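You operate a simulated robot arm through the tools that you are given. There is no shell and no other tool.

You are at the controls of a simulated two-armed robot. One attempt, no reset.

JOB
Test cube C alone in the pulse tester: over 15 goes to REJECT.
Fine: switch it on; one press; 15 or less goes back in its spot; switch off after.

Only the result counts: the job must be done as asked and must still hold three seconds after the hand-in. Knocking over, shifting, dropping, spilling or breaking anything else fails it.

ROBOT AND FRAMES
Two 7-joint arms with two-finger grippers on one trunk that stands fixed in place. Base frame: the origin is at the foot of the trunk, x ahead of it, y to its left, z up; the work surface is at about z = 0.852. Readings come in m, degrees, newtons and seconds.
The left shoulder is at [0.034, 0.159, 1.181], the right one opposite. With the tool pointing down near the work surface each hand reaches from about 0.26 to 0.72 m from the base axis, measured 20 degrees to its own side. Payload 2.45 kg a hand.
Tool frame (each hand has its own): the origin (TCP) lies between the finger pads and is the grasp point; the fingertips stand 0.026 m ahead of it; z points along the fingers, y is the line along which they close. The gripper opens to 0.096 m. The gripper's body begins 0.069 m behind the TCP.
Orientation is that of the tool frame in the base frame, as a unit quaternion [x, y, z, w]. With the fingers straight down and closing along the base's y, the tool's x points along the base's -x, its y along +y and its z along -z.

CONTROLS
- The arms move only by the tool jog_arm. It takes "left_deltas", "right_deltas" or both (then of equal length, played together; a hand with none holds still); each is a list of rows, each a list of 7 numbers: the gripper command, from -1 (shut) to 1 (fully open), values between in proportion, then the shift along the tool's x, y, z in units of 20 mm (1.0 is 20 mm), then the turn, a rotation vector about the tool's x, y, z in units of 4 degrees (1.0 is 4 degrees). In form: [[claw, dx, dy, dz, wx, wy, wz], ...]. A call has 1 to 20 rows; each row shifts and turns the commanded pose from where the row before left it, along the tool's axes as they then stand. A call with a number of a shift or a turn outside -1 to 1 is refused whole. Rows are played at 5 a second. More than 0.05 m and 8.6 degrees between two rows, or a gripper value outside its range, and nothing of the call is played. Where a pose cannot be reached the arm comes as near as it can. A force on the tool above 80 N (or 10 N above the force at the start of the call, whichever is more), or a blocked arm, ends the call early, and 0.2 s more pass. Each finger halts on what it meets, pressing with about 29 N; the grip force reading is that of the motor and also rises with nothing between the fingers. The clock runs only during rows and for 0.2 s after the last one: add rows that do not move to give the fingers time. It gives the time, the measured TCP pose, the force on the tool (base axes), the opening and the grip force at its end, in the units of the frame above (readings bear some noise), with the torque about the TCP (base axes, N m) and any sound that the robot's microphone picked up.
- Cameras (640 x 400 px; columns grow to the right, rows downward): "scene" is now at [0.0808, -0.0343, 1.6539]; the picture's right is [-0.42, -0.91, 0.00], its down [-0.71, 0.33, -0.62] and it looks along [0.56, -0.26, -0.78] (base axes); focal length 376 px, centre (320, 200). "left" rides on the left gripper at [0.082, -0.003, -0.098] in its tool frame; the picture's right is [0.04, 1.00, 0.00], its down [-0.73, 0.03, -0.68] and it looks along [-0.68, 0.03, 0.73] (tool axes); focal length 256 px, centre (320, 200). "right" rides on the right gripper at [0.082, 0.003, -0.098] in its tool frame; the picture's right is [-0.04, 1.00, 0.00], its down [-0.73, -0.03, -0.68] and it looks along [-0.68, -0.03, 0.73] (tool axes); focal length 256 px, centre (320, 200). There is no depth. A picture from a camera that has moved, and an enlarged one, comes with that camera's place and axes in the base frame and with its lens.
- get_image(camera): a new picture of that camera. No time passes.
- move_column(by): slides the trunk up (or, below 0, down) by that many m; the arms and the scene camera ride with it, the base frame stays. It gives what a move gives, with no picture.
- turn_head(pan, tilt): turns the head with the scene camera to pan (to the left, within 120 degrees either way) and tilt (down, from -29 to 69), counted from straight ahead of the robot. It gives what a move gives.
- enlarge(camera, box): a new picture of the part [left, top, right, bottom] of that camera's present view, enlarged. No time passes.
- hand_in(): hands the job in; it is judged then, once.

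Places have to be worked out from the pictures, the camera data and where the tool is seen. Open the grippers and draw the arms clear of the work before you hand the job in, unless the task says otherwise.

The tools are called after "Request:" as a command line: name --argument value ..., lists and objects as JSON in quotes. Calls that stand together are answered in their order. jog_arm: Moves the arms, as the interface text tells. Its arguments: {"type":"object","properties":{"left_deltas":{"type":"array"},"right_deltas":{"type":"array"}},"required":[]} The other tools are called the same way: move_column (by) slides the trunk up or down; turn_head (pan, tilt) turns the head that bears the scene camera; get_image (camera) takes a picture; enlarge (camera, box) takes an enlarged picture of a part of a camera's view; hand_in () hands the job in.

At the start:

```text
time: 0.0
left_tcp_pos: [0.4504, -0.0575, 1.211]
left_orientation: [0.0, 1.0, 0.001, -0.002]
left_contact_force: [0.5, 0.1, 0.4]
left_moment: [-0.03, -0.01, -0.02]
left_finger_gap: 0.0959
left_gripper_force: 0.0
right_tcp_pos: [0.3958, -0.4944, 1.2604]
right_orientation: [-0.001, 1.0, -0.002, 0.0]
right_contact_force: [-0.4, 0.0, -0.6]
right_moment: [0.0, 0.03, 0.01]
right_finger_gap: 0.0958
right_gripper_force: 0.0
trunk travel left (down, up): [-0.35, 0.217]
head pan, tilt: [-25.1, 51.3]
```

scene: 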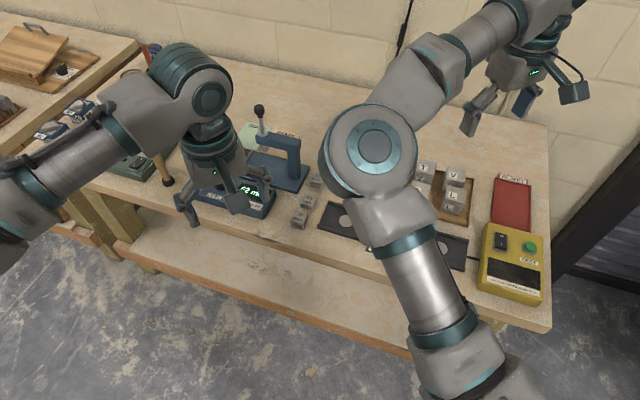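
right: 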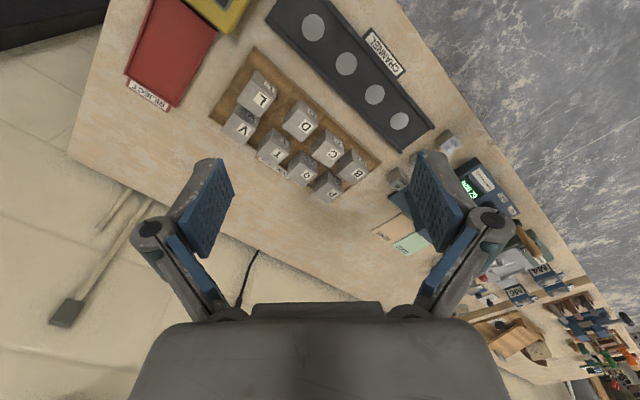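
left: 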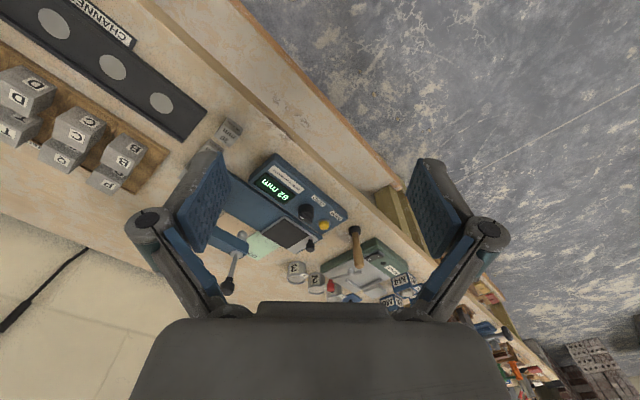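

I start by looking more closely at the work area: the tester (yellow), the cube tray, and the channel bar.

Request:
enlarge --camera "right" --box '[200, 0, 460, 200]'

Request:
enlarge --camera "scene" --box '[400, 140, 570, 320]'

Request:
enlarge --camera "left" --box '[0, 0, 260, 200]'

```text
2.00 times, centred on (330, 100) of right
camera zoom: at [0.3151, -0.4903, 1.358], right [0.04, 1.0, 0.0], down [0.73, -0.03, 0.68], along [0.68, -0.03, -0.73], focal length 512 px, centre (300, 400)
```

zoom: 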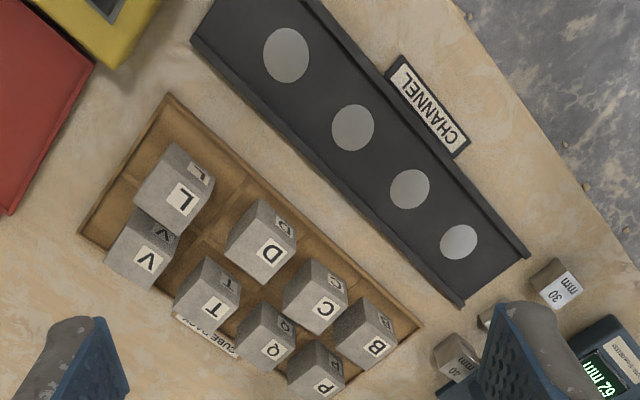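

```text
2.22 times, centred on (485, 230) of scene
camera zoom: at [0.0808, -0.0343, 1.6539], right [-0.42, -0.91, 0.0], down [-0.71, 0.33, -0.62], along [0.56, -0.26, -0.78], focal length 835 px, centre (-47, 133)
```

zoom: 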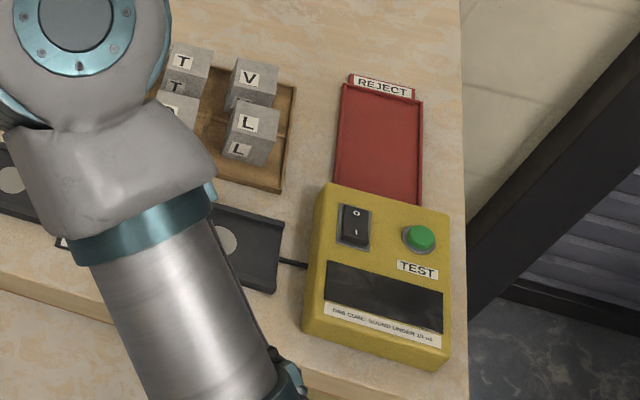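

```text
2.00 times, centred on (130, 100) of left
camera zoom: at [0.3673, -0.0609, 1.3089], right [-0.04, 1.0, 0.0], down [0.73, 0.03, 0.68], along [0.68, 0.03, -0.73], focal length 512 px, centre (700, 400)
```

zoom: 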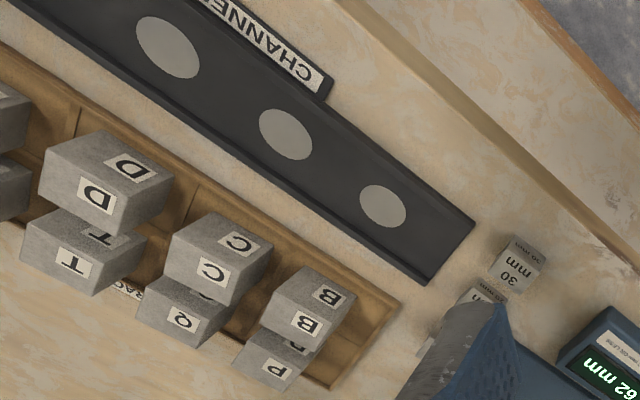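

Next I enlarge the tester's label and face in the scene view, and the channel, to understand how they work.

Request:
enlarge --camera "scene" --box '[475, 215, 555, 305]'

Request:
enlarge --camera "right" --box '[255, 0, 455, 160]'

Request:
enlarge --camera "scene" --box '[280, 150, 480, 290]'

```text
4.44 times, centred on (515, 260) of scene
camera zoom: at [0.0808, -0.0343, 1.6539], right [-0.42, -0.91, 0.0], down [-0.71, 0.33, -0.62], along [0.56, -0.26, -0.78], focal length 1669 px, centre (-547, -67)
```

zoom: 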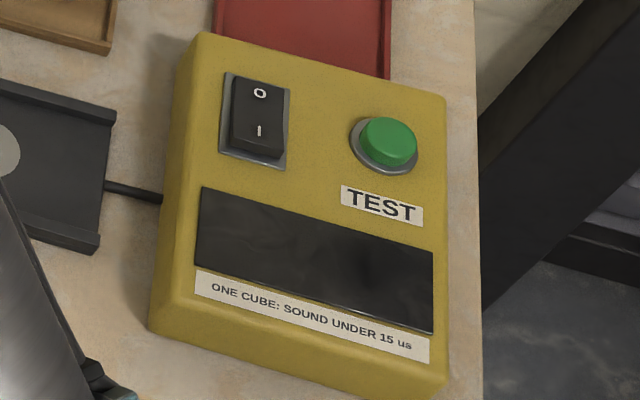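

```text
2.50 times, centred on (355, 80) of right
camera zoom: at [0.3151, -0.4903, 1.358], right [0.04, 1.0, 0.0], down [0.73, -0.03, 0.68], along [0.68, -0.03, -0.73], focal length 640 px, centre (232, 500)
```

zoom: 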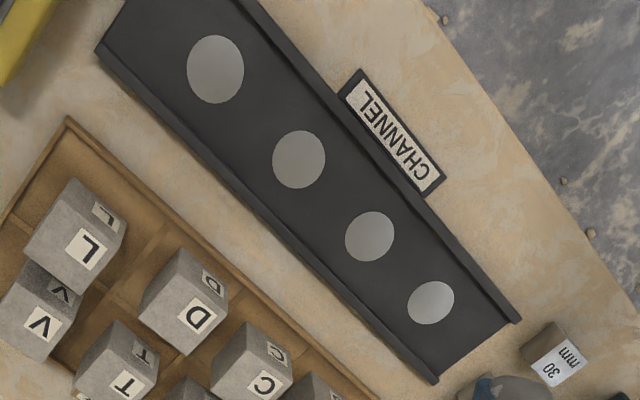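

```text
2.86 times, centred on (380, 220) of scene
camera zoom: at [0.0808, -0.0343, 1.6539], right [-0.42, -0.91, 0.0], down [-0.71, 0.33, -0.62], along [0.56, -0.26, -0.78], focal length 1073 px, centre (149, 143)
```

zoom: 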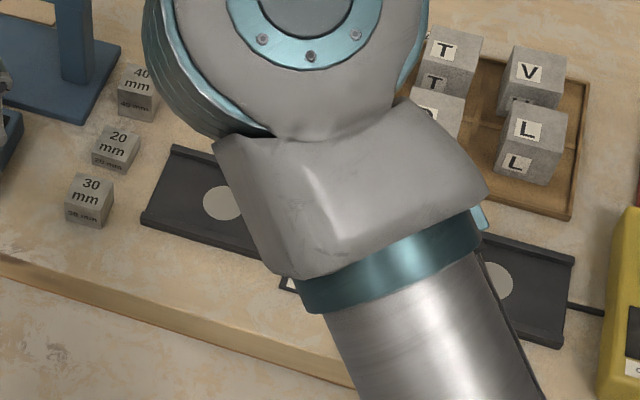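

The channel has four pads in a line; the bench runs at about 45° to the base. I enlarge the cube rack to measure cube size, pitch and gaps.

Request:
enlarge --camera "right" --box '[230, 60, 390, 210]'

Request:
enlarge --camera "left" --box '[0, 50, 160, 200]'

```text
2.67 times, centred on (310, 135) of right
camera zoom: at [0.3151, -0.4903, 1.358], right [0.04, 1.0, 0.0], down [0.73, -0.03, 0.68], along [0.68, -0.03, -0.73], focal length 683 px, centre (347, 373)
```

zoom: 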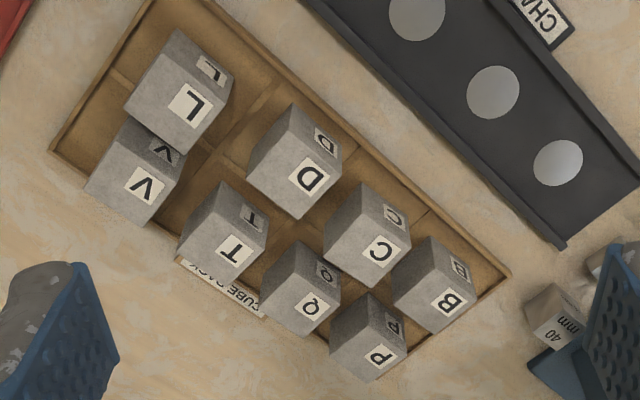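

```text
2.67 times, centred on (80, 125) of left
camera zoom: at [0.3673, -0.0609, 1.3089], right [-0.04, 1.0, 0.0], down [0.73, 0.03, 0.68], along [0.68, 0.03, -0.73], focal length 683 px, centre (960, 400)
```

zoom: 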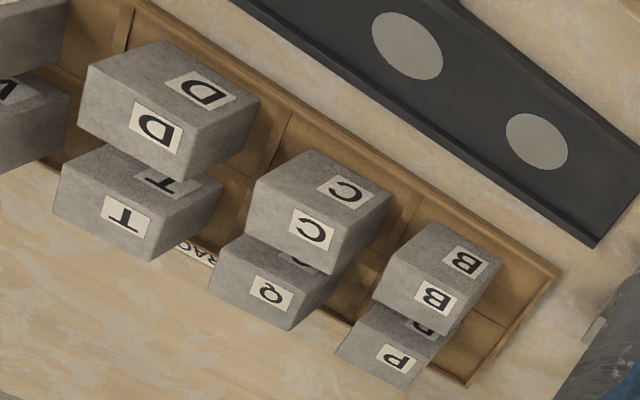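

Cubes measure about 45 mm with roughly 72 mm pitch, and the rack, channel and tester are yawed so that the line of pads runs along about (0.7, 0.7). I turn the right hand 45° about its tool axis in place, so the fingers close along the channel line, and to get a new view.

Request:
jog_arm --right_deltas '[[1, 0, 0, 0, 0, 0, 0.9375], [1, 0, 0, 0, 0, 0, 0.9375], [1, 0, 0, 0, 0, 0, 0.9375], [1, 0, 0, 0, 0, 0, 0.9375], [1, 0, 0, 0, 0, 0, 0.9375], [1, 0, 0, 0, 0, 0, 0.9375], [1, 0, 0, 0, 0, 0, 0.9375], [1, 0, 0, 0, 0, 0, 0.9375], [1, 0, 0, 0, 0, 0, 0.9375], [1, 0, 0, 0, 0, 0, 0.9375], [1, 0, 0, 0, 0, 0, 0.9375], [1, 0, 0, 0, 0, 0, 0.9375]]'

Request:
get_image --camera "right"

Request:
get_image --camera "scene"

```text
time: 2.6
left_tcp_pos: [0.4464, -0.0572, 1.2115]
left_orientation: [0.0, 1.0, -0.001, 0.001]
left_contact_force: [-1.4, 0.6, 0.0]
left_moment: [-0.02, 0.01, 0.02]
left_finger_gap: 0.0957
left_gripper_force: 0.0
right_tcp_pos: [0.3915, -0.4921, 1.2626]
right_orientation: [0.383, 0.924, -0.001, 0.001]
right_contact_force: [-0.9, 0.2, 0.4]
right_moment: [0.01, 0.02, 0.01]
right_finger_gap: 0.096
right_gripper_force: 0.0
trunk travel left (down, up): [-0.35, 0.217]
head pan, tilt: [-25.1, 51.3]
```

```text
taken
camera right: at [0.337, -0.4323, 1.3592], right [0.74, 0.68, 0.0], down [0.5, -0.54, 0.68], along [0.46, -0.5, -0.73], focal length 256 px, centre (320, 200)
```

right: 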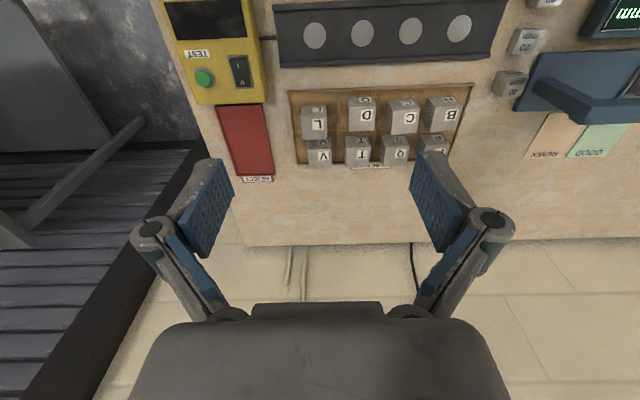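

```text
taken
camera scene: at [0.0809, -0.0344, 1.6539], right [-0.42, -0.91, 0.0], down [-0.71, 0.33, -0.62], along [0.56, -0.26, -0.78], focal length 376 px, centre (320, 200)
```

scene: 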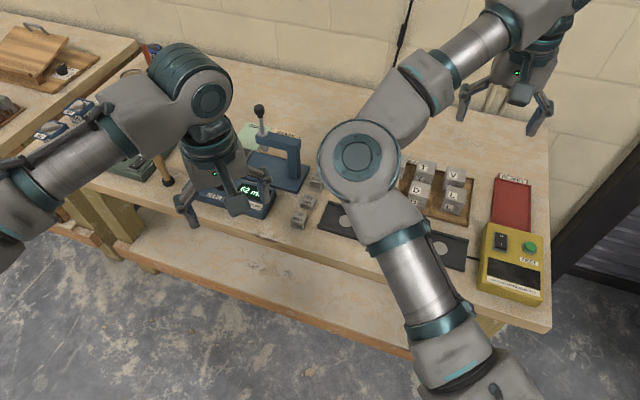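

Now the view is nearly aligned with the bench. I enlarge parts of it to measure the tester, rack and channel.

Request:
enlarge --camera "right" --box '[150, 0, 310, 100]'

Request:
enlarge --camera "right" --box '[270, 80, 480, 190]'

Request:
enlarge --camera "right" --box '[260, 0, 520, 100]'

```text
4.00 times, centred on (230, 50) of right
camera zoom: at [0.337, -0.4323, 1.3592], right [0.74, 0.68, 0.0], down [0.5, -0.54, 0.68], along [0.46, -0.5, -0.73], focal length 1024 px, centre (680, 800)
```

zoom: 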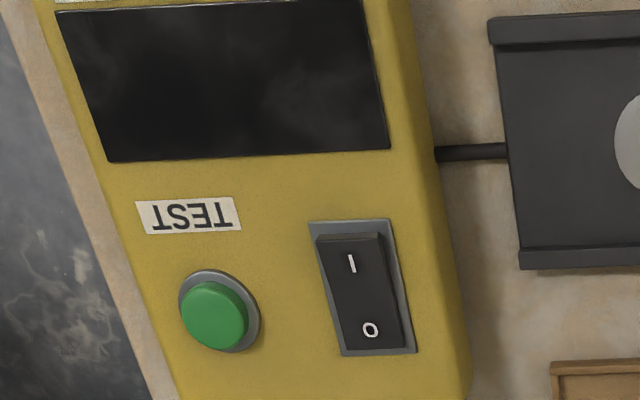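

```text
3.05 times, centred on (375, 135) of right
camera zoom: at [0.337, -0.4323, 1.3592], right [0.74, 0.68, 0.0], down [0.5, -0.54, 0.68], along [0.46, -0.5, -0.73], focal length 780 px, centre (152, 398)
```

zoom: 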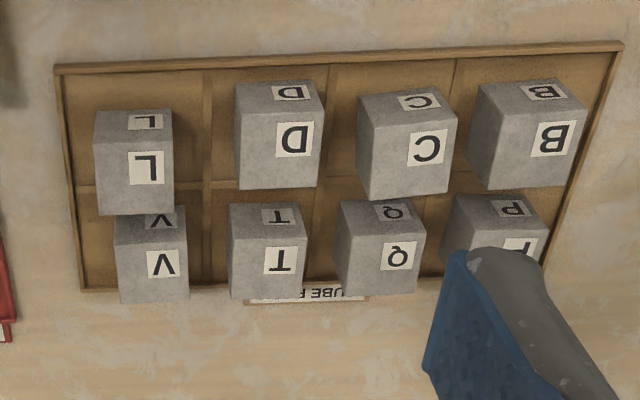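

```text
2.46 times, centred on (390, 50) of right
camera zoom: at [0.337, -0.4323, 1.3592], right [0.74, 0.68, 0.0], down [0.5, -0.54, 0.68], along [0.46, -0.5, -0.73], focal length 630 px, centre (148, 569)
```

zoom: 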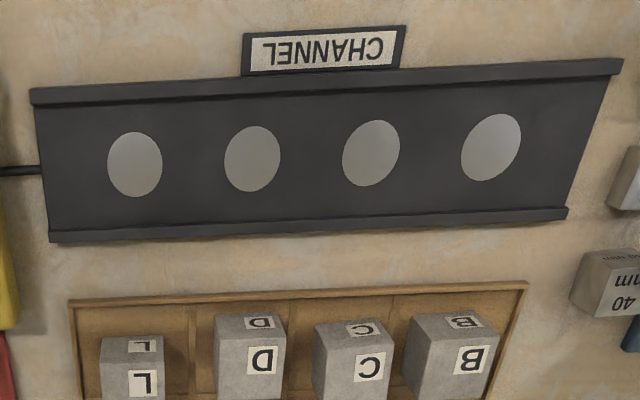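

Triangulating between the two views puts the TEST button top at about (0.290, -0.672, 0.906), the rocker's "I" at (0.322, -0.612, 0.911) and "O" at (0.342, -0.631, 0.908), so the switch is off with the I end raised. I shut the right gripper and move to just above the "I" end.

Request:
jog_arm --right_deltas '[[-1, -0.1186, -0.477, 0.938, 0, 0, 0], [-1, -0.1186, -0.477, 0.938, 0, 0, 0], [-1, -0.1186, -0.477, 0.938, 0, 0, 0], [-1, -0.1186, -0.477, 0.938, 0, 0, 0], [-1, -0.1186, -0.477, 0.938, 0, 0, 0], [-1, -0.1186, -0.477, 0.938, 0, 0, 0], [-1, -0.1186, -0.477, 0.938, 0, 0, 0], [-1, -0.1186, -0.477, 0.938, 0, 0, 0], [-1, -0.1186, -0.477, 0.938, 0, 0, 0], [-1, -0.1186, -0.477, 0.938, 0, 0, 0], [-1, -0.1186, -0.477, 0.938, 0, 0, 0], [-1, -0.1186, -0.477, 0.938, 0, 0, 0], [-1, -0.1186, -0.477, 0.938, 0, 0, 0], [-1, -0.1186, -0.477, 0.938, 0, 0, 0], [-1, 0, 0, 0, 0, 0, 0]]'

Request:
get_image --camera "right"

Request:
get_image --camera "scene"

```text
time: 5.8
left_tcp_pos: [0.4462, -0.0562, 1.2126]
left_orientation: [0.0, 1.0, 0.0, 0.0]
left_contact_force: [0.0, 0.1, 0.6]
left_moment: [0.0, -0.01, -0.02]
left_finger_gap: 0.0957
left_gripper_force: 0.1
right_tcp_pos: [0.324, -0.6122, 0.9996]
right_orientation: [0.383, 0.924, -0.001, 0.002]
right_contact_force: [0.2, -0.1, -0.5]
right_moment: [-0.02, 0.02, -0.01]
right_finger_gap: 0.0001
right_gripper_force: 28.8
trunk travel left (down, up): [-0.35, 0.217]
head pan, tilt: [-25.1, 51.3]
```

```text
taken
camera right: at [0.2686, -0.5519, 1.0971], right [0.73, 0.68, 0.0], down [0.5, -0.54, 0.68], along [0.46, -0.5, -0.73], focal length 256 px, centre (320, 200)
```

right: 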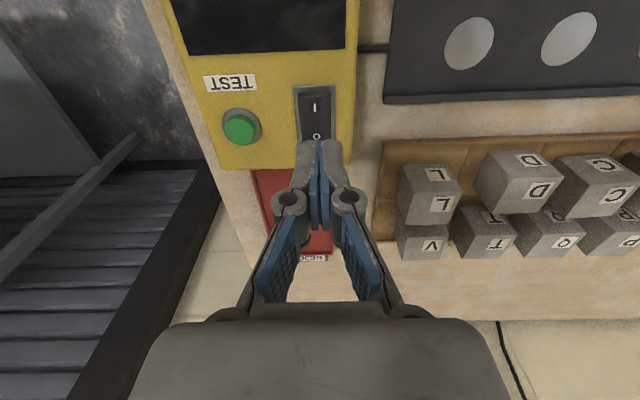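

```text
taken
camera scene: at [0.0807, -0.036, 1.6539], right [-0.42, -0.91, 0.0], down [-0.71, 0.33, -0.62], along [0.56, -0.26, -0.78], focal length 376 px, centre (320, 200)
```

scene: 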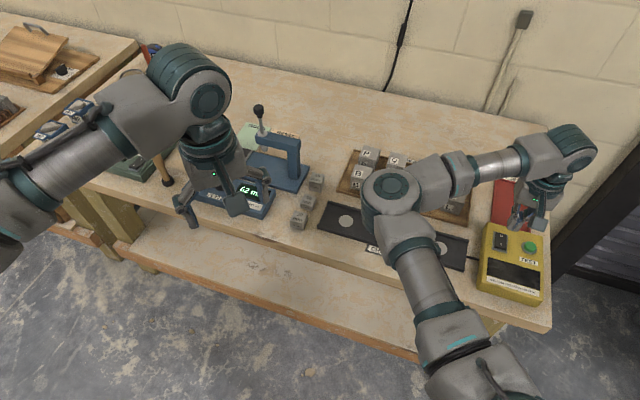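

The readings and camera put the TCP at (0.3245, -0.612, 0.999), right over the I end of the rocker. I nudge 4 mm toward the operator side and descend to just above the rocker.

Request:
jog_arm --right_deltas '[[-1, 0.2, 0, 0.9, 0, 0, 0], [-1, 0, 0, 0.9, 0, 0, 0], [-1, 0, 0, 0.8, 0, 0, 0], [-1, 0, 0, 0, 0, 0, 0]]'

Request:
get_image --camera "right"

Request:
enlarge --camera "scene" --box '[470, 180, 570, 310]'

```text
time: 6.8
left_tcp_pos: [0.4457, -0.0559, 1.2136]
left_orientation: [0.0, 1.0, 0.0, 0.001]
left_contact_force: [-0.1, 0.4, -0.6]
left_moment: [0.0, -0.03, 0.0]
left_finger_gap: 0.0962
left_gripper_force: 0.2
right_tcp_pos: [0.3204, -0.608, 0.947]
right_orientation: [0.383, 0.924, -0.001, 0.001]
right_contact_force: [0.5, -0.2, 0.6]
right_moment: [-0.04, -0.01, 0.0]
right_finger_gap: 0.0001
right_gripper_force: 28.4
trunk travel left (down, up): [-0.35, 0.217]
head pan, tilt: [-25.1, 51.3]
```

```text
taken
camera right: at [0.2653, -0.5488, 1.0442], right [0.73, 0.68, 0.0], down [0.5, -0.54, 0.68], along [0.46, -0.5, -0.73], focal length 256 px, centre (320, 200)
```

right: 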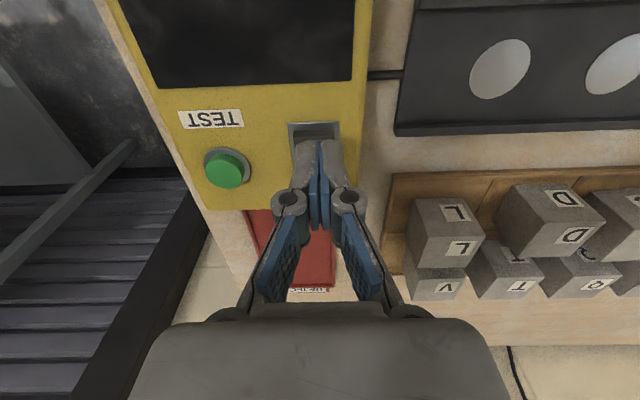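

```text
3.08 times, centred on (520, 245) of scene
camera zoom: at [0.0806, -0.0355, 1.6539], right [-0.42, -0.91, 0.0], down [-0.71, 0.33, -0.62], along [0.56, -0.26, -0.78], focal length 1156 px, centre (-295, 62)
```

zoom: 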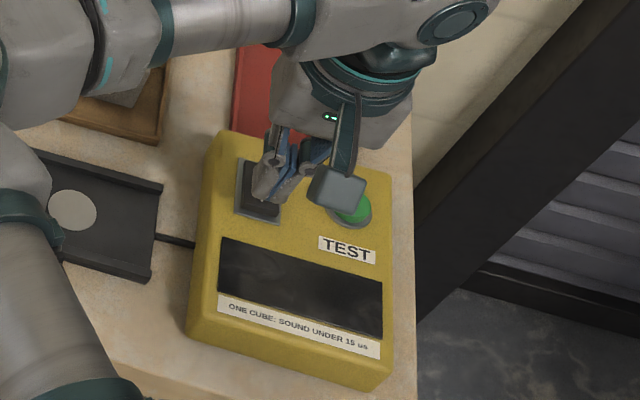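

The fingertips are now about 1 cm above the rocker's raised I end (tip z about 0.920). I press down in small steps, watching force and sound.

Request:
jog_arm --right_deltas '[[-1, 0, 0, 0.12, 0, 0, 0], [-1, 0, 0, 0.12, 0, 0, 0], [-1, 0, 0, 0.12, 0, 0, 0], [-1, 0, 0, 0.12, 0, 0, 0], [-1, 0, 0, 0.12, 0, 0, 0]]'

Request:
enlarge --camera "scene" --box '[470, 180, 570, 310]'

```text
time: 8.0
left_tcp_pos: [0.4455, -0.0571, 1.2114]
left_orientation: [0.0, 1.0, 0.0, 0.001]
left_contact_force: [0.5, -0.8, 0.1]
left_moment: [0.01, 0.01, 0.01]
left_finger_gap: 0.0961
left_gripper_force: 0.1
right_tcp_pos: [0.3201, -0.6078, 0.936]
right_orientation: [0.383, 0.924, -0.001, 0.002]
right_contact_force: [-0.1, -0.1, -0.3]
right_moment: [0.01, 0.02, 0.01]
right_finger_gap: 0.0
right_gripper_force: 28.8
trunk travel left (down, up): [-0.35, 0.217]
head pan, tilt: [-25.1, 51.3]
```

```text
3.08 times, centred on (520, 245) of scene
camera zoom: at [0.0807, -0.0356, 1.6539], right [-0.42, -0.91, 0.0], down [-0.71, 0.33, -0.62], along [0.56, -0.26, -0.78], focal length 1156 px, centre (-295, 62)
```

zoom: 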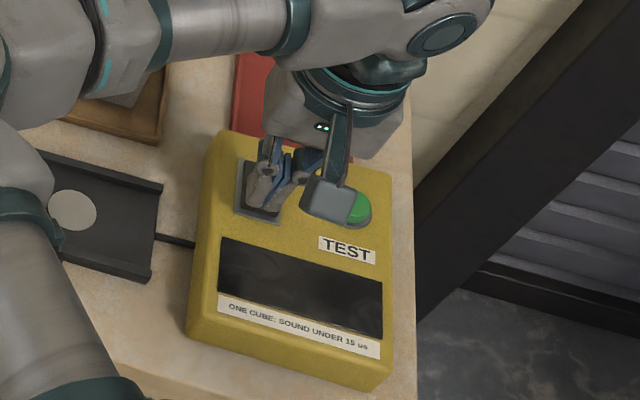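

No contact yet (tip z about 0.910). I continue down in finer steps.

Request:
jog_arm --right_deltas '[[-1, 0, 0, 0.08, 0, 0, 0], [-1, 0, 0, 0.08, 0, 0, 0], [-1, 0, 0, 0.08, 0, 0, 0]]'

Request:
enlarge --camera "scene" --box '[470, 180, 570, 310]'

```text
time: 8.8
left_tcp_pos: [0.4457, -0.0575, 1.2132]
left_orientation: [-0.001, 1.0, 0.001, 0.0]
left_contact_force: [0.1, -0.5, -0.6]
left_moment: [0.0, 0.02, 0.0]
left_finger_gap: 0.0959
left_gripper_force: 0.1
right_tcp_pos: [0.3208, -0.6082, 0.9312]
right_orientation: [0.382, 0.924, 0.0, 0.001]
right_contact_force: [-0.3, -0.4, -0.2]
right_moment: [0.03, -0.01, 0.0]
right_finger_gap: 0.0002
right_gripper_force: 28.3
trunk travel left (down, up): [-0.35, 0.217]
head pan, tilt: [-25.1, 51.3]
```

```text
3.08 times, centred on (520, 245) of scene
camera zoom: at [0.0807, -0.0356, 1.6539], right [-0.42, -0.91, 0.0], down [-0.71, 0.33, -0.62], along [0.56, -0.26, -0.78], focal length 1156 px, centre (-295, 62)
```

zoom: 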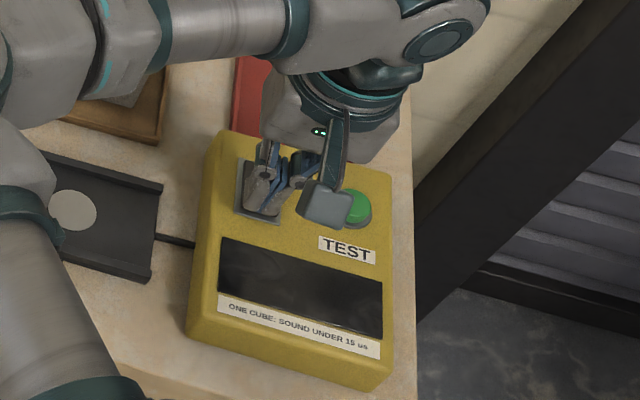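

Still no force at tip z about 0.905. I go on in the same fine steps.

Request:
jog_arm --right_deltas '[[-1, 0, 0, 0.08, 0, 0, 0], [-1, 0, 0, 0.08, 0, 0, 0]]'

Request:
enlarge --camera "scene" --box '[480, 200, 560, 300]'

Request:
enlarge --camera "right" --box '[240, 80, 400, 200]'

```text
time: 9.4
left_tcp_pos: [0.4455, -0.0572, 1.2119]
left_orientation: [0.001, 1.0, 0.0, 0.002]
left_contact_force: [0.4, -0.2, 0.1]
left_moment: [0.0, -0.02, -0.04]
left_finger_gap: 0.0959
left_gripper_force: 0.0
right_tcp_pos: [0.3211, -0.609, 0.9274]
right_orientation: [0.383, 0.924, 0.0, 0.001]
right_contact_force: [-0.8, 0.1, 1.4]
right_moment: [0.06, -0.02, 0.01]
right_finger_gap: 0.0002
right_gripper_force: 28.6
trunk travel left (down, up): [-0.35, 0.217]
head pan, tilt: [-25.1, 51.3]
```

```text
4.00 times, centred on (520, 250) of scene
camera zoom: at [0.0807, -0.0356, 1.6539], right [-0.42, -0.91, 0.0], down [-0.71, 0.33, -0.62], along [0.56, -0.26, -0.78], focal length 1502 px, centre (-480, 0)
```

zoom: 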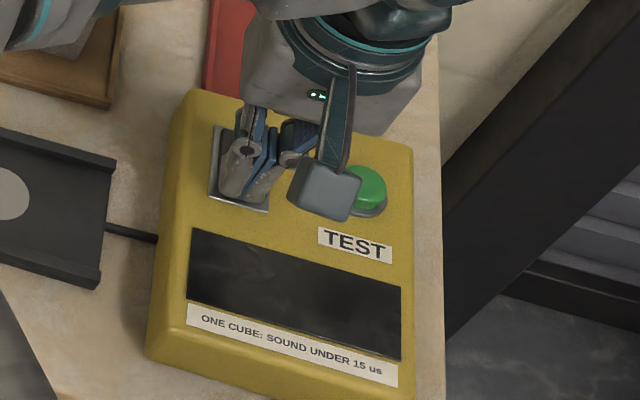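

```text
3.33 times, centred on (320, 140) of right
camera zoom: at [0.265, -0.549, 1.0245], right [0.73, 0.68, 0.0], down [0.5, -0.54, 0.68], along [0.46, -0.5, -0.73], focal length 853 px, centre (320, 400)
```

zoom: 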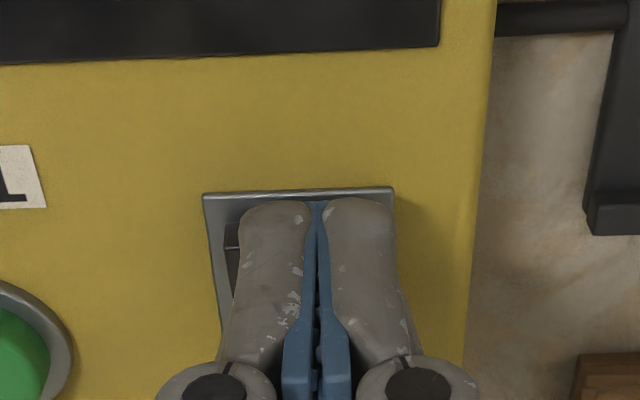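

A slight force of 1.4 N is showing, so contact has just begun. I press further in small steps.

Request:
jog_arm --right_deltas '[[-1, 0, 0, 0.07, 0, 0, 0], [-1, 0, 0, 0.07, 0, 0, 0]]'

Request:
enlarge --camera "scene" --box '[480, 200, 560, 300]'

```text
time: 10.0
left_tcp_pos: [0.4455, -0.0563, 1.2121]
left_orientation: [0.0, 1.0, 0.0, 0.001]
left_contact_force: [-0.1, -0.8, -0.5]
left_moment: [-0.01, -0.02, -0.02]
left_finger_gap: 0.0961
left_gripper_force: 0.1
right_tcp_pos: [0.3195, -0.6093, 0.9247]
right_orientation: [0.383, 0.924, -0.001, 0.002]
right_contact_force: [-1.1, -0.6, 1.7]
right_moment: [0.0, 0.04, -0.04]
right_finger_gap: 0.0058
right_gripper_force: 28.5
trunk travel left (down, up): [-0.35, 0.217]
head pan, tilt: [-25.1, 51.3]
```

```text
4.00 times, centred on (520, 250) of scene
camera zoom: at [0.0804, -0.0354, 1.6539], right [-0.42, -0.91, 0.0], down [-0.71, 0.33, -0.62], along [0.56, -0.26, -0.78], focal length 1502 px, centre (-480, 0)
```

zoom: 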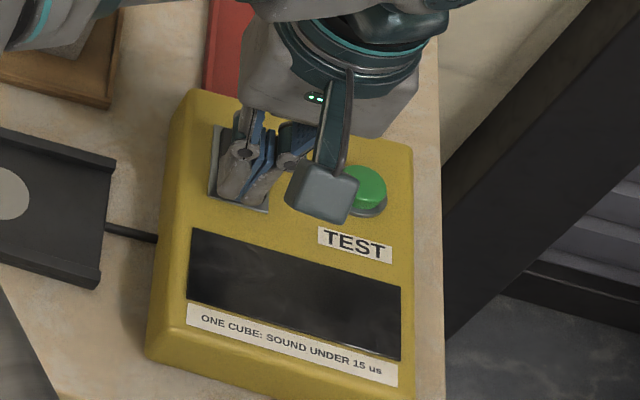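

The finger gap has opened to 5.8 mm, so something is wedging the fingers; I look at it with the hand camera before going on.

Request:
enlarge --camera "right" --box '[240, 80, 400, 200]'

Request:
enlarge --camera "scene" --box '[495, 215, 545, 265]'

```text
3.33 times, centred on (320, 140) of right
camera zoom: at [0.2651, -0.5491, 1.0217], right [0.73, 0.68, 0.0], down [0.5, -0.54, 0.68], along [0.46, -0.5, -0.73], focal length 853 px, centre (320, 400)
```

zoom: 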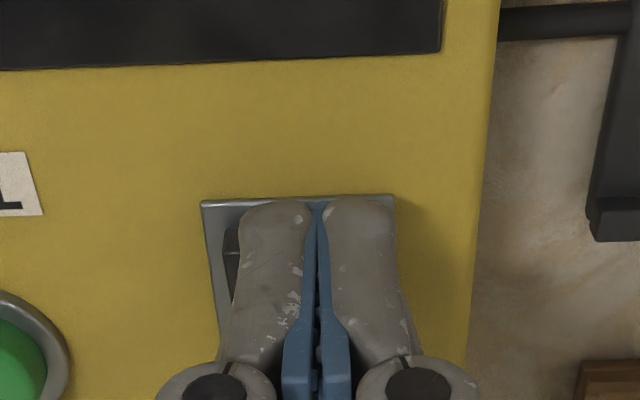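

```text
8.00 times, centred on (520, 240) of scene
camera zoom: at [0.0804, -0.0354, 1.6539], right [-0.42, -0.91, 0.0], down [-0.71, 0.33, -0.62], along [0.56, -0.26, -0.78], focal length 3004 px, centre (-1280, -120)
```

zoom: 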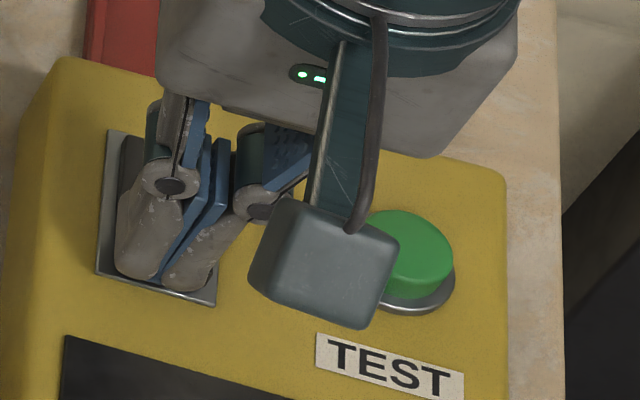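

Request:
enlarge --camera "right" --box '[290, 130, 370, 180]'

Request:
enlarge --camera "scene" --box '[492, 225, 517, 245]'

```text
8.00 times, centred on (330, 155) of right
camera zoom: at [0.2651, -0.5491, 1.0217], right [0.73, 0.68, 0.0], down [0.5, -0.54, 0.68], along [0.46, -0.5, -0.73], focal length 2048 px, centre (240, 560)
```

zoom: 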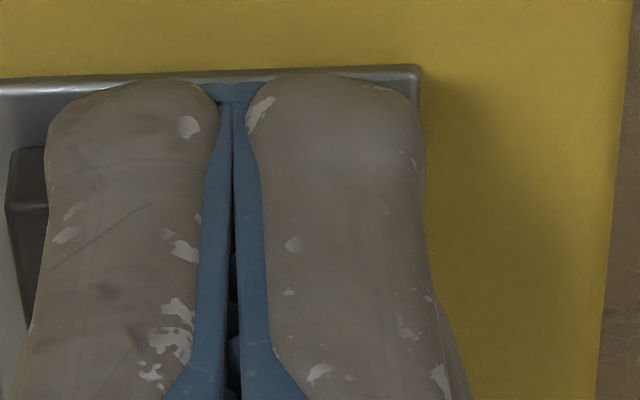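

```text
16.00 times, centred on (504, 235) of scene
camera zoom: at [0.0804, -0.0354, 1.6539], right [-0.42, -0.91, 0.0], down [-0.71, 0.33, -0.62], along [0.56, -0.26, -0.78], focal length 6009 px, centre (-2632, -360)
```

zoom: 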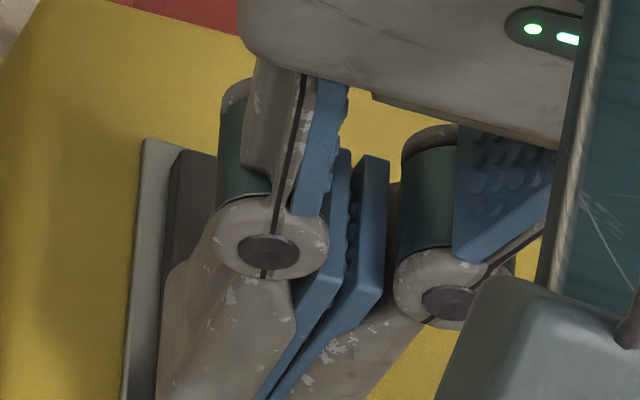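

The tester's top face triangulates to z about 0.899 and the tip is now about there, so the rocker may already have rocked. I lift straight up to see the switch state.

Request:
jog_arm --right_deltas '[[-1, 0, 0, -0.5, 0, 0, 0], [-1, 0, 0, -1, 0, 0, 0], [-1, 0, 0, -1, 0, 0, 0], [-1, 0, 0, -1, 0, 0, 0], [-1, 0, 0, 0, 0, 0, 0]]'

Request:
enlarge --camera "right" --box '[240, 60, 400, 180]'

Request:
enlarge --camera "scene" --box '[475, 215, 555, 305]'

```text
time: 11.2
left_tcp_pos: [0.4456, -0.0567, 1.2121]
left_orientation: [0.0, 1.0, 0.0, 0.001]
left_contact_force: [-0.5, -0.8, 0.6]
left_moment: [0.01, 0.0, 0.04]
left_finger_gap: 0.0961
left_gripper_force: 0.0
right_tcp_pos: [0.3195, -0.609, 0.9938]
right_orientation: [0.382, 0.924, -0.001, 0.002]
right_contact_force: [-0.4, -0.4, 0.7]
right_moment: [0.0, -0.01, 0.02]
right_finger_gap: 0.0
right_gripper_force: 28.6
trunk travel left (down, up): [-0.35, 0.217]
head pan, tilt: [-25.1, 51.3]
```

```text
3.33 times, centred on (320, 120) of right
camera zoom: at [0.265, -0.5483, 1.0911], right [0.73, 0.68, 0.0], down [0.5, -0.54, 0.68], along [0.46, -0.5, -0.73], focal length 853 px, centre (320, 467)
```

zoom: 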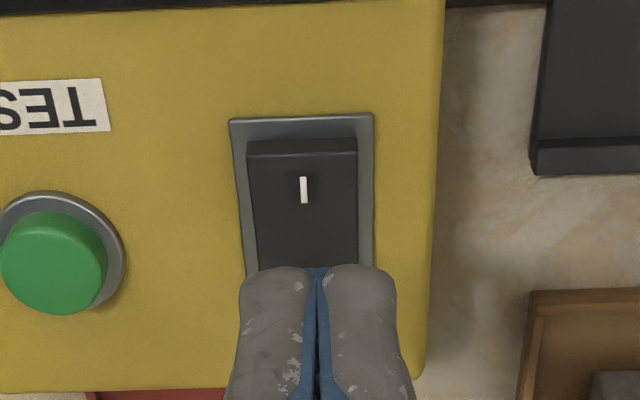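

```text
4.44 times, centred on (515, 260) of scene
camera zoom: at [0.0808, -0.0356, 1.6539], right [-0.42, -0.91, 0.0], down [-0.71, 0.33, -0.62], along [0.56, -0.26, -0.78], focal length 1669 px, centre (-547, -67)
```

zoom: 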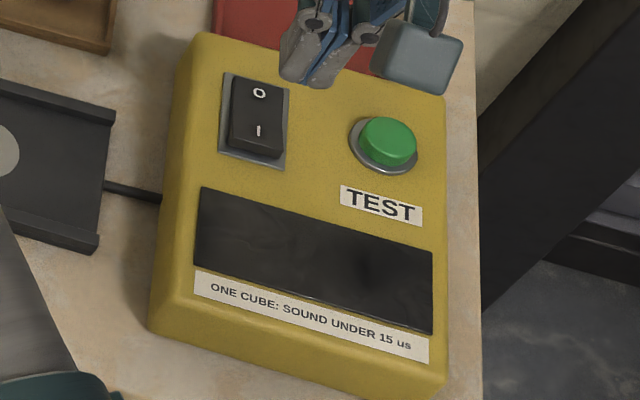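

The rocker still stands as before, so the first press was too shallow and a few millimetres off to one side. I shift 4 mm across, come down to it again, and press deeper in 1 mm steps.

Request:
jog_arm --right_deltas '[[-1, 0, -0.2, 0.9, 0, 0, 0], [-1, 0, 0, 0.9, 0, 0, 0], [-1, 0, 0, 0.8, 0, 0, 0], [-1, 0, 0, 0.6, 0, 0, 0], [-1, 0, 0, 0.06, 0, 0, 0], [-1, 0, 0, 0.06, 0, 0, 0], [-1, 0, 0, 0.06, 0, 0, 0]]'

Request:
enlarge --camera "right" --box '[240, 80, 400, 200]'

Request:
enlarge --camera "scene" --box '[475, 215, 555, 305]'

```text
time: 12.8
left_tcp_pos: [0.4459, -0.0562, 1.2128]
left_orientation: [0.001, 1.0, 0.0, 0.001]
left_contact_force: [-0.2, 0.5, 0.5]
left_moment: [0.03, 0.0, -0.01]
left_finger_gap: 0.096
left_gripper_force: 0.0
right_tcp_pos: [0.3163, -0.611, 0.9284]
right_orientation: [0.383, 0.924, -0.001, 0.002]
right_contact_force: [-0.8, -0.6, 0.1]
right_moment: [0.0, 0.0, 0.02]
right_finger_gap: 0.0
right_gripper_force: 28.6
trunk travel left (down, up): [-0.35, 0.217]
head pan, tilt: [-25.1, 51.3]
```

```text
3.33 times, centred on (320, 140) of right
camera zoom: at [0.2622, -0.5515, 1.0239], right [0.73, 0.68, 0.0], down [0.5, -0.54, 0.68], along [0.46, -0.5, -0.73], focal length 853 px, centre (320, 400)
```

zoom: 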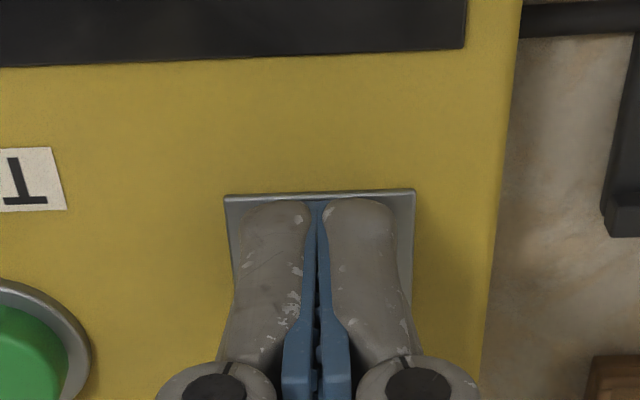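

```text
4.44 times, centred on (515, 260) of scene
camera zoom: at [0.0808, -0.0357, 1.6539], right [-0.42, -0.91, 0.0], down [-0.71, 0.33, -0.62], along [0.56, -0.26, -0.78], focal length 1669 px, centre (-547, -67)
```

zoom: 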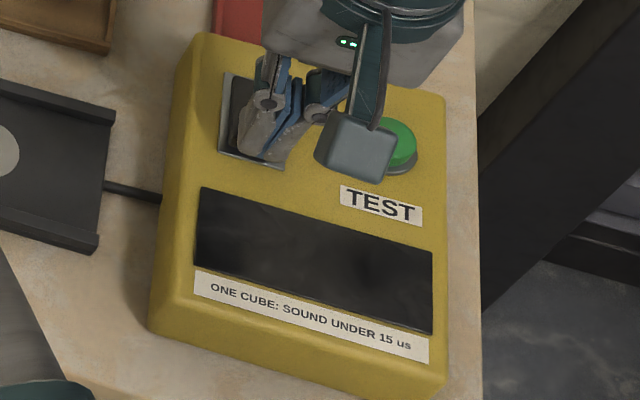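

The fingers are now centred within the switch bezel and not yet loaded. I press further in 1.2 mm steps.

Request:
jog_arm --right_deltas '[[-1, 0, 0, 0.06, 0, 0, 0], [-1, 0, 0, 0.06, 0, 0, 0], [-1, 0, 0, 0.06, 0, 0, 0]]'

Request:
enlarge --camera "right" --box '[240, 80, 400, 200]'

Request:
enlarge --camera "scene" --box '[475, 215, 555, 305]'

```text
time: 13.6
left_tcp_pos: [0.4455, -0.0559, 1.213]
left_orientation: [0.0, 1.0, 0.0, 0.001]
left_contact_force: [-0.1, 1.1, 0.3]
left_moment: [0.01, 0.0, 0.01]
left_finger_gap: 0.096
left_gripper_force: 0.0
right_tcp_pos: [0.3171, -0.6122, 0.9242]
right_orientation: [0.383, 0.924, -0.001, 0.002]
right_contact_force: [0.0, -0.7, -0.2]
right_moment: [0.02, 0.02, 0.04]
right_finger_gap: 0.0059
right_gripper_force: 28.4
trunk travel left (down, up): [-0.35, 0.217]
head pan, tilt: [-25.1, 51.3]
```

```text
3.33 times, centred on (320, 140) of right
camera zoom: at [0.2616, -0.5517, 1.0204], right [0.73, 0.68, 0.0], down [0.5, -0.54, 0.68], along [0.46, -0.5, -0.73], focal length 853 px, centre (320, 400)
```

zoom: 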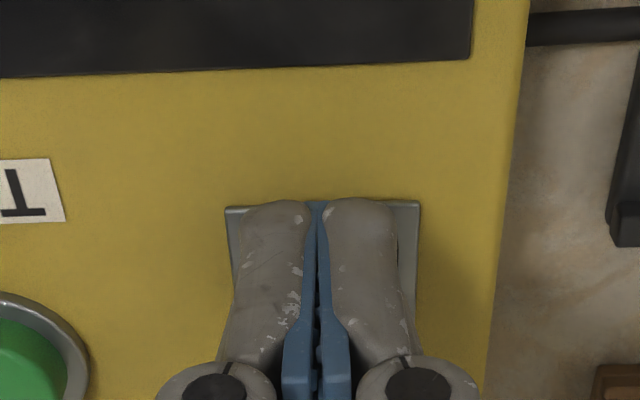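

```text
4.44 times, centred on (515, 260) of scene
camera zoom: at [0.0806, -0.0355, 1.6539], right [-0.42, -0.91, 0.0], down [-0.71, 0.33, -0.62], along [0.56, -0.26, -0.78], focal length 1669 px, centre (-547, -67)
```

zoom: 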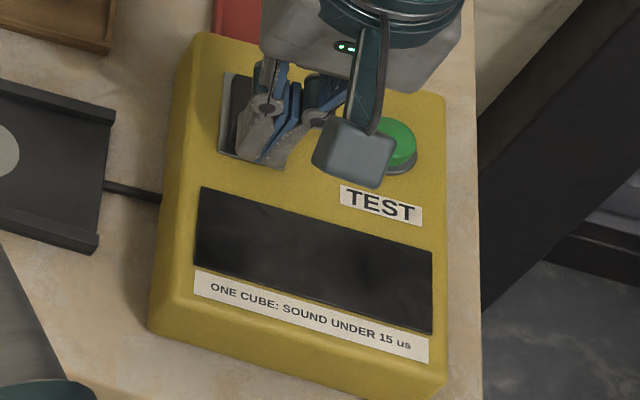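

Contact again shows only as a small opening of the fingers, with little force. I press on in small steps to drive the I end down.

Request:
jog_arm --right_deltas '[[-1, 0, 0, 0.06, 0, 0, 0], [-1, 0, 0, 0.06, 0, 0, 0], [-1, 0, 0, 0.06, 0, 0, 0]]'

Request:
enlarge --camera "right" --box '[240, 80, 400, 200]'

Request:
enlarge --camera "scene" --box '[475, 215, 555, 305]'

```text
time: 14.4
left_tcp_pos: [0.4456, -0.0563, 1.212]
left_orientation: [0.0, 1.0, 0.0, 0.002]
left_contact_force: [-0.6, -0.5, 0.1]
left_moment: [0.02, 0.0, 0.0]
left_finger_gap: 0.0958
left_gripper_force: 0.0
right_tcp_pos: [0.3169, -0.6118, 0.9218]
right_orientation: [0.383, 0.924, -0.001, 0.004]
right_contact_force: [0.1, -0.7, 8.1]
right_moment: [-0.07, -0.11, 0.0]
right_finger_gap: 0.0058
right_gripper_force: 28.6
trunk travel left (down, up): [-0.35, 0.217]
head pan, tilt: [-25.1, 51.3]
```

```text
3.33 times, centred on (320, 140) of right
camera zoom: at [0.2619, -0.5513, 1.0184], right [0.73, 0.68, 0.0], down [0.5, -0.54, 0.68], along [0.46, -0.5, -0.73], focal length 853 px, centre (320, 400)
```

zoom: 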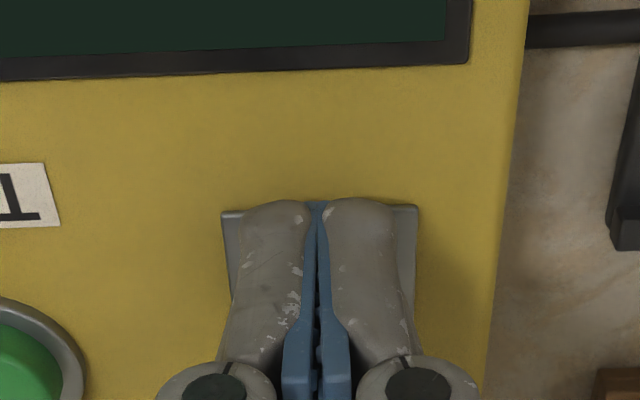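

```text
4.44 times, centred on (515, 260) of scene
camera zoom: at [0.0799, -0.0339, 1.6541], right [-0.42, -0.91, 0.0], down [-0.71, 0.33, -0.62], along [0.56, -0.26, -0.78], focal length 1669 px, centre (-547, -67)
```

zoom: 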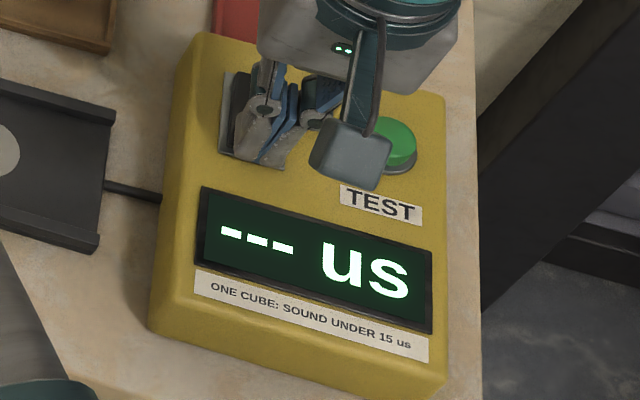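

The tester is on: the display reads "--- us". I lift straight off the rocker, then move over cube C for a closer look, opening the gripper on the way.

Request:
jog_arm --right_deltas '[[-1, 0, 0, -0.5, 0, 0, 0], [-1, 0, 0, -1, 0, 0, 0], [-1, 0, 0, -1, 0, 0, 0], [-1, 0, 0, -1, 0, 0, 0], [-1, 0, 0, -1, 0, 0, 0], [-1, 0, 0, -1, 0, 0, 0], [-1, 0, 0, -1, 0, 0, 0], [-1, 0, 0, -1, 0, 0, 0], [-1, 0, 0, -1, 0, 0, 0], [-1, 0, 0, -1, 0, 0, 0], [-1, 0, 0, -0.5, 0, 0, 0]]'

Request:
jog_arm --right_deltas '[[1, -0.391, 0.971, 0, 0, 0, 0], [1, -0.391, 0.971, 0, 0, 0, 0], [1, -0.391, 0.971, 0, 0, 0, 0], [1, -0.391, 0.971, 0, 0, 0, 0], [1, -0.391, 0.971, 0, 0, 0, 0], [1, -0.391, 0.971, 0, 0, 0, 0], [1, -0.391, 0.971, 0, 0, 0, 0], [1, -0.391, 0.971, 0, 0, 0, 0], [1, -0.391, 0.971, 0, 0, 0, 0], [1, -0.391, 0.971, 0, 0, 0, 0], [1, -0.391, 0.971, 0, 0, 0, 0], [1, -0.391, 0.971, 0, 0, 0, 0], [1, -0.391, 0.971, 0, 0, 0, 0], [1, -0.391, 0.971, 0, 0, 0, 0], [1, -0.391, 0.971, 0, 0, 0, 0], [1, 0, 0, 0, 0, 0, 0]]'

Request:
get_image --camera "right"

Request:
get_image --camera "scene"

```text
time: 16.8
left_tcp_pos: [0.4457, -0.0579, 1.2126]
left_orientation: [0.0, 1.0, 0.0, 0.001]
left_contact_force: [0.5, -0.1, -0.2]
left_moment: [-0.03, 0.02, 0.01]
left_finger_gap: 0.096
left_gripper_force: 0.1
right_tcp_pos: [0.3161, -0.6091, 1.1208]
right_orientation: [0.383, 0.924, -0.001, 0.001]
right_contact_force: [-0.2, -0.6, 0.2]
right_moment: [0.02, 0.02, 0.0]
right_finger_gap: 0.0
right_gripper_force: 28.6
trunk travel left (down, up): [-0.35, 0.217]
head pan, tilt: [-25.1, 51.3]
```

```text
time: 20.2
left_tcp_pos: [0.4454, -0.0562, 1.2129]
left_orientation: [0.0, 1.0, -0.001, 0.001]
left_contact_force: [0.1, 0.0, -0.7]
left_moment: [0.03, -0.05, 0.0]
left_finger_gap: 0.0959
left_gripper_force: 0.0
right_tcp_pos: [0.5772, -0.4997, 1.1202]
right_orientation: [0.383, 0.924, 0.0, 0.002]
right_contact_force: [0.5, -0.4, 0.2]
right_moment: [-0.02, 0.03, 0.0]
right_finger_gap: 0.0958
right_gripper_force: 0.0
right hand out of reach, approached as far as the arm can: row 14, 15
trunk travel left (down, up): [-0.35, 0.217]
head pan, tilt: [-25.1, 51.3]
```

```text
taken
camera right: at [0.5229, -0.4403, 1.216], right [0.73, 0.68, 0.0], down [0.5, -0.54, 0.68], along [0.46, -0.5, -0.73], focal length 256 px, centre (320, 200)
```

right: 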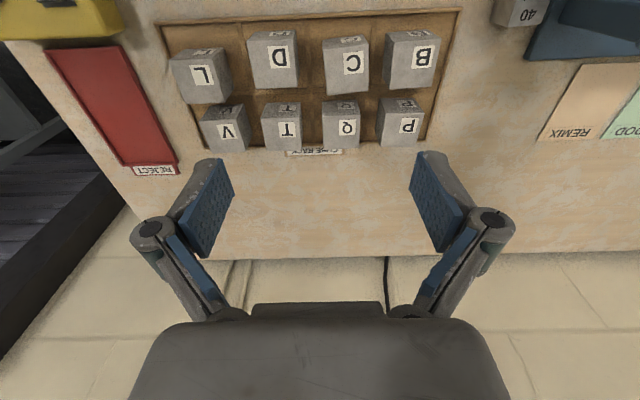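

```text
taken
camera scene: at [0.082, -0.0348, 1.6538], right [-0.42, -0.91, 0.0], down [-0.71, 0.33, -0.62], along [0.56, -0.26, -0.78], focal length 376 px, centre (320, 200)
```

scene: 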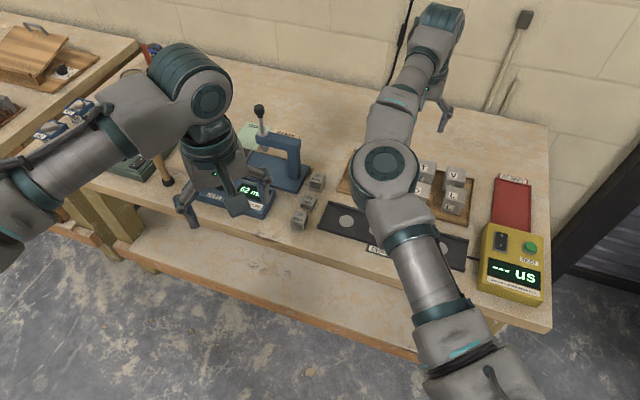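

The tester shows "--- us" and is on. The right hand stopped a little short of C at this height, so a tilt will be needed for reach; first I measure C and its neighbours from this closer view.

Request:
enlarge --camera "right" --box '[150, 0, 310, 100]'

Request:
enlarge --camera "right" --box '[300, 0, 460, 100]'

Request:
enlarge --camera "right" --box '[230, 60, 440, 170]'

```text
4.00 times, centred on (230, 50) of right
camera zoom: at [0.5229, -0.4403, 1.216], right [0.73, 0.68, 0.0], down [0.5, -0.54, 0.68], along [0.46, -0.5, -0.73], focal length 1024 px, centre (680, 800)
```

zoom: 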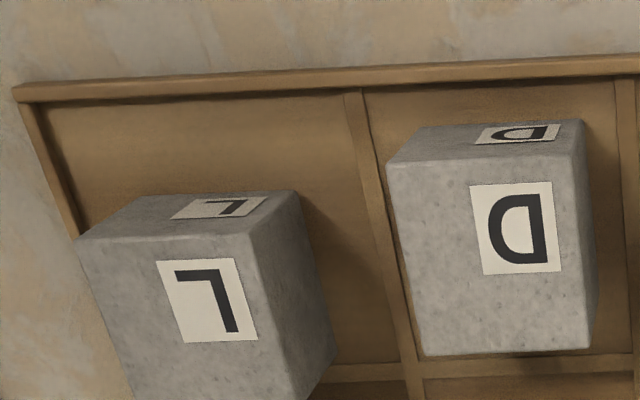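

```text
4.00 times, centred on (380, 50) of right
camera zoom: at [0.5229, -0.4403, 1.216], right [0.73, 0.68, 0.0], down [0.5, -0.54, 0.68], along [0.46, -0.5, -0.73], focal length 1024 px, centre (80, 800)
```

zoom: 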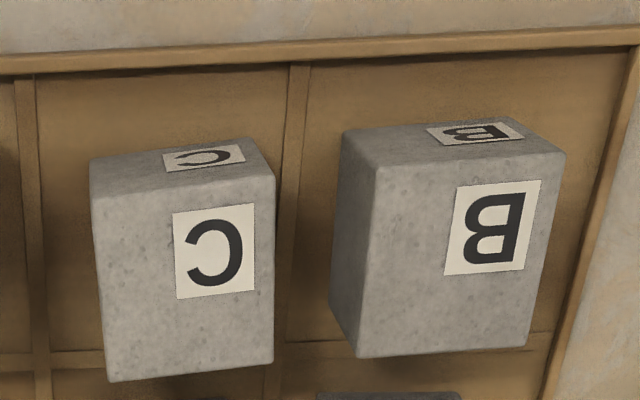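

```text
3.05 times, centred on (335, 115) of right
camera zoom: at [0.5229, -0.4403, 1.216], right [0.73, 0.68, 0.0], down [0.5, -0.54, 0.68], along [0.46, -0.5, -0.73], focal length 780 px, centre (274, 459)
```

zoom: 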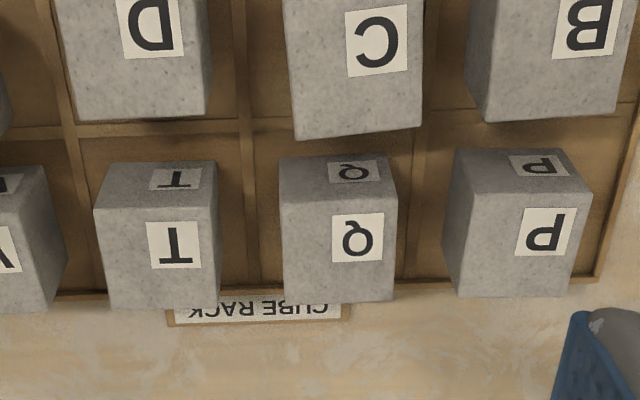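

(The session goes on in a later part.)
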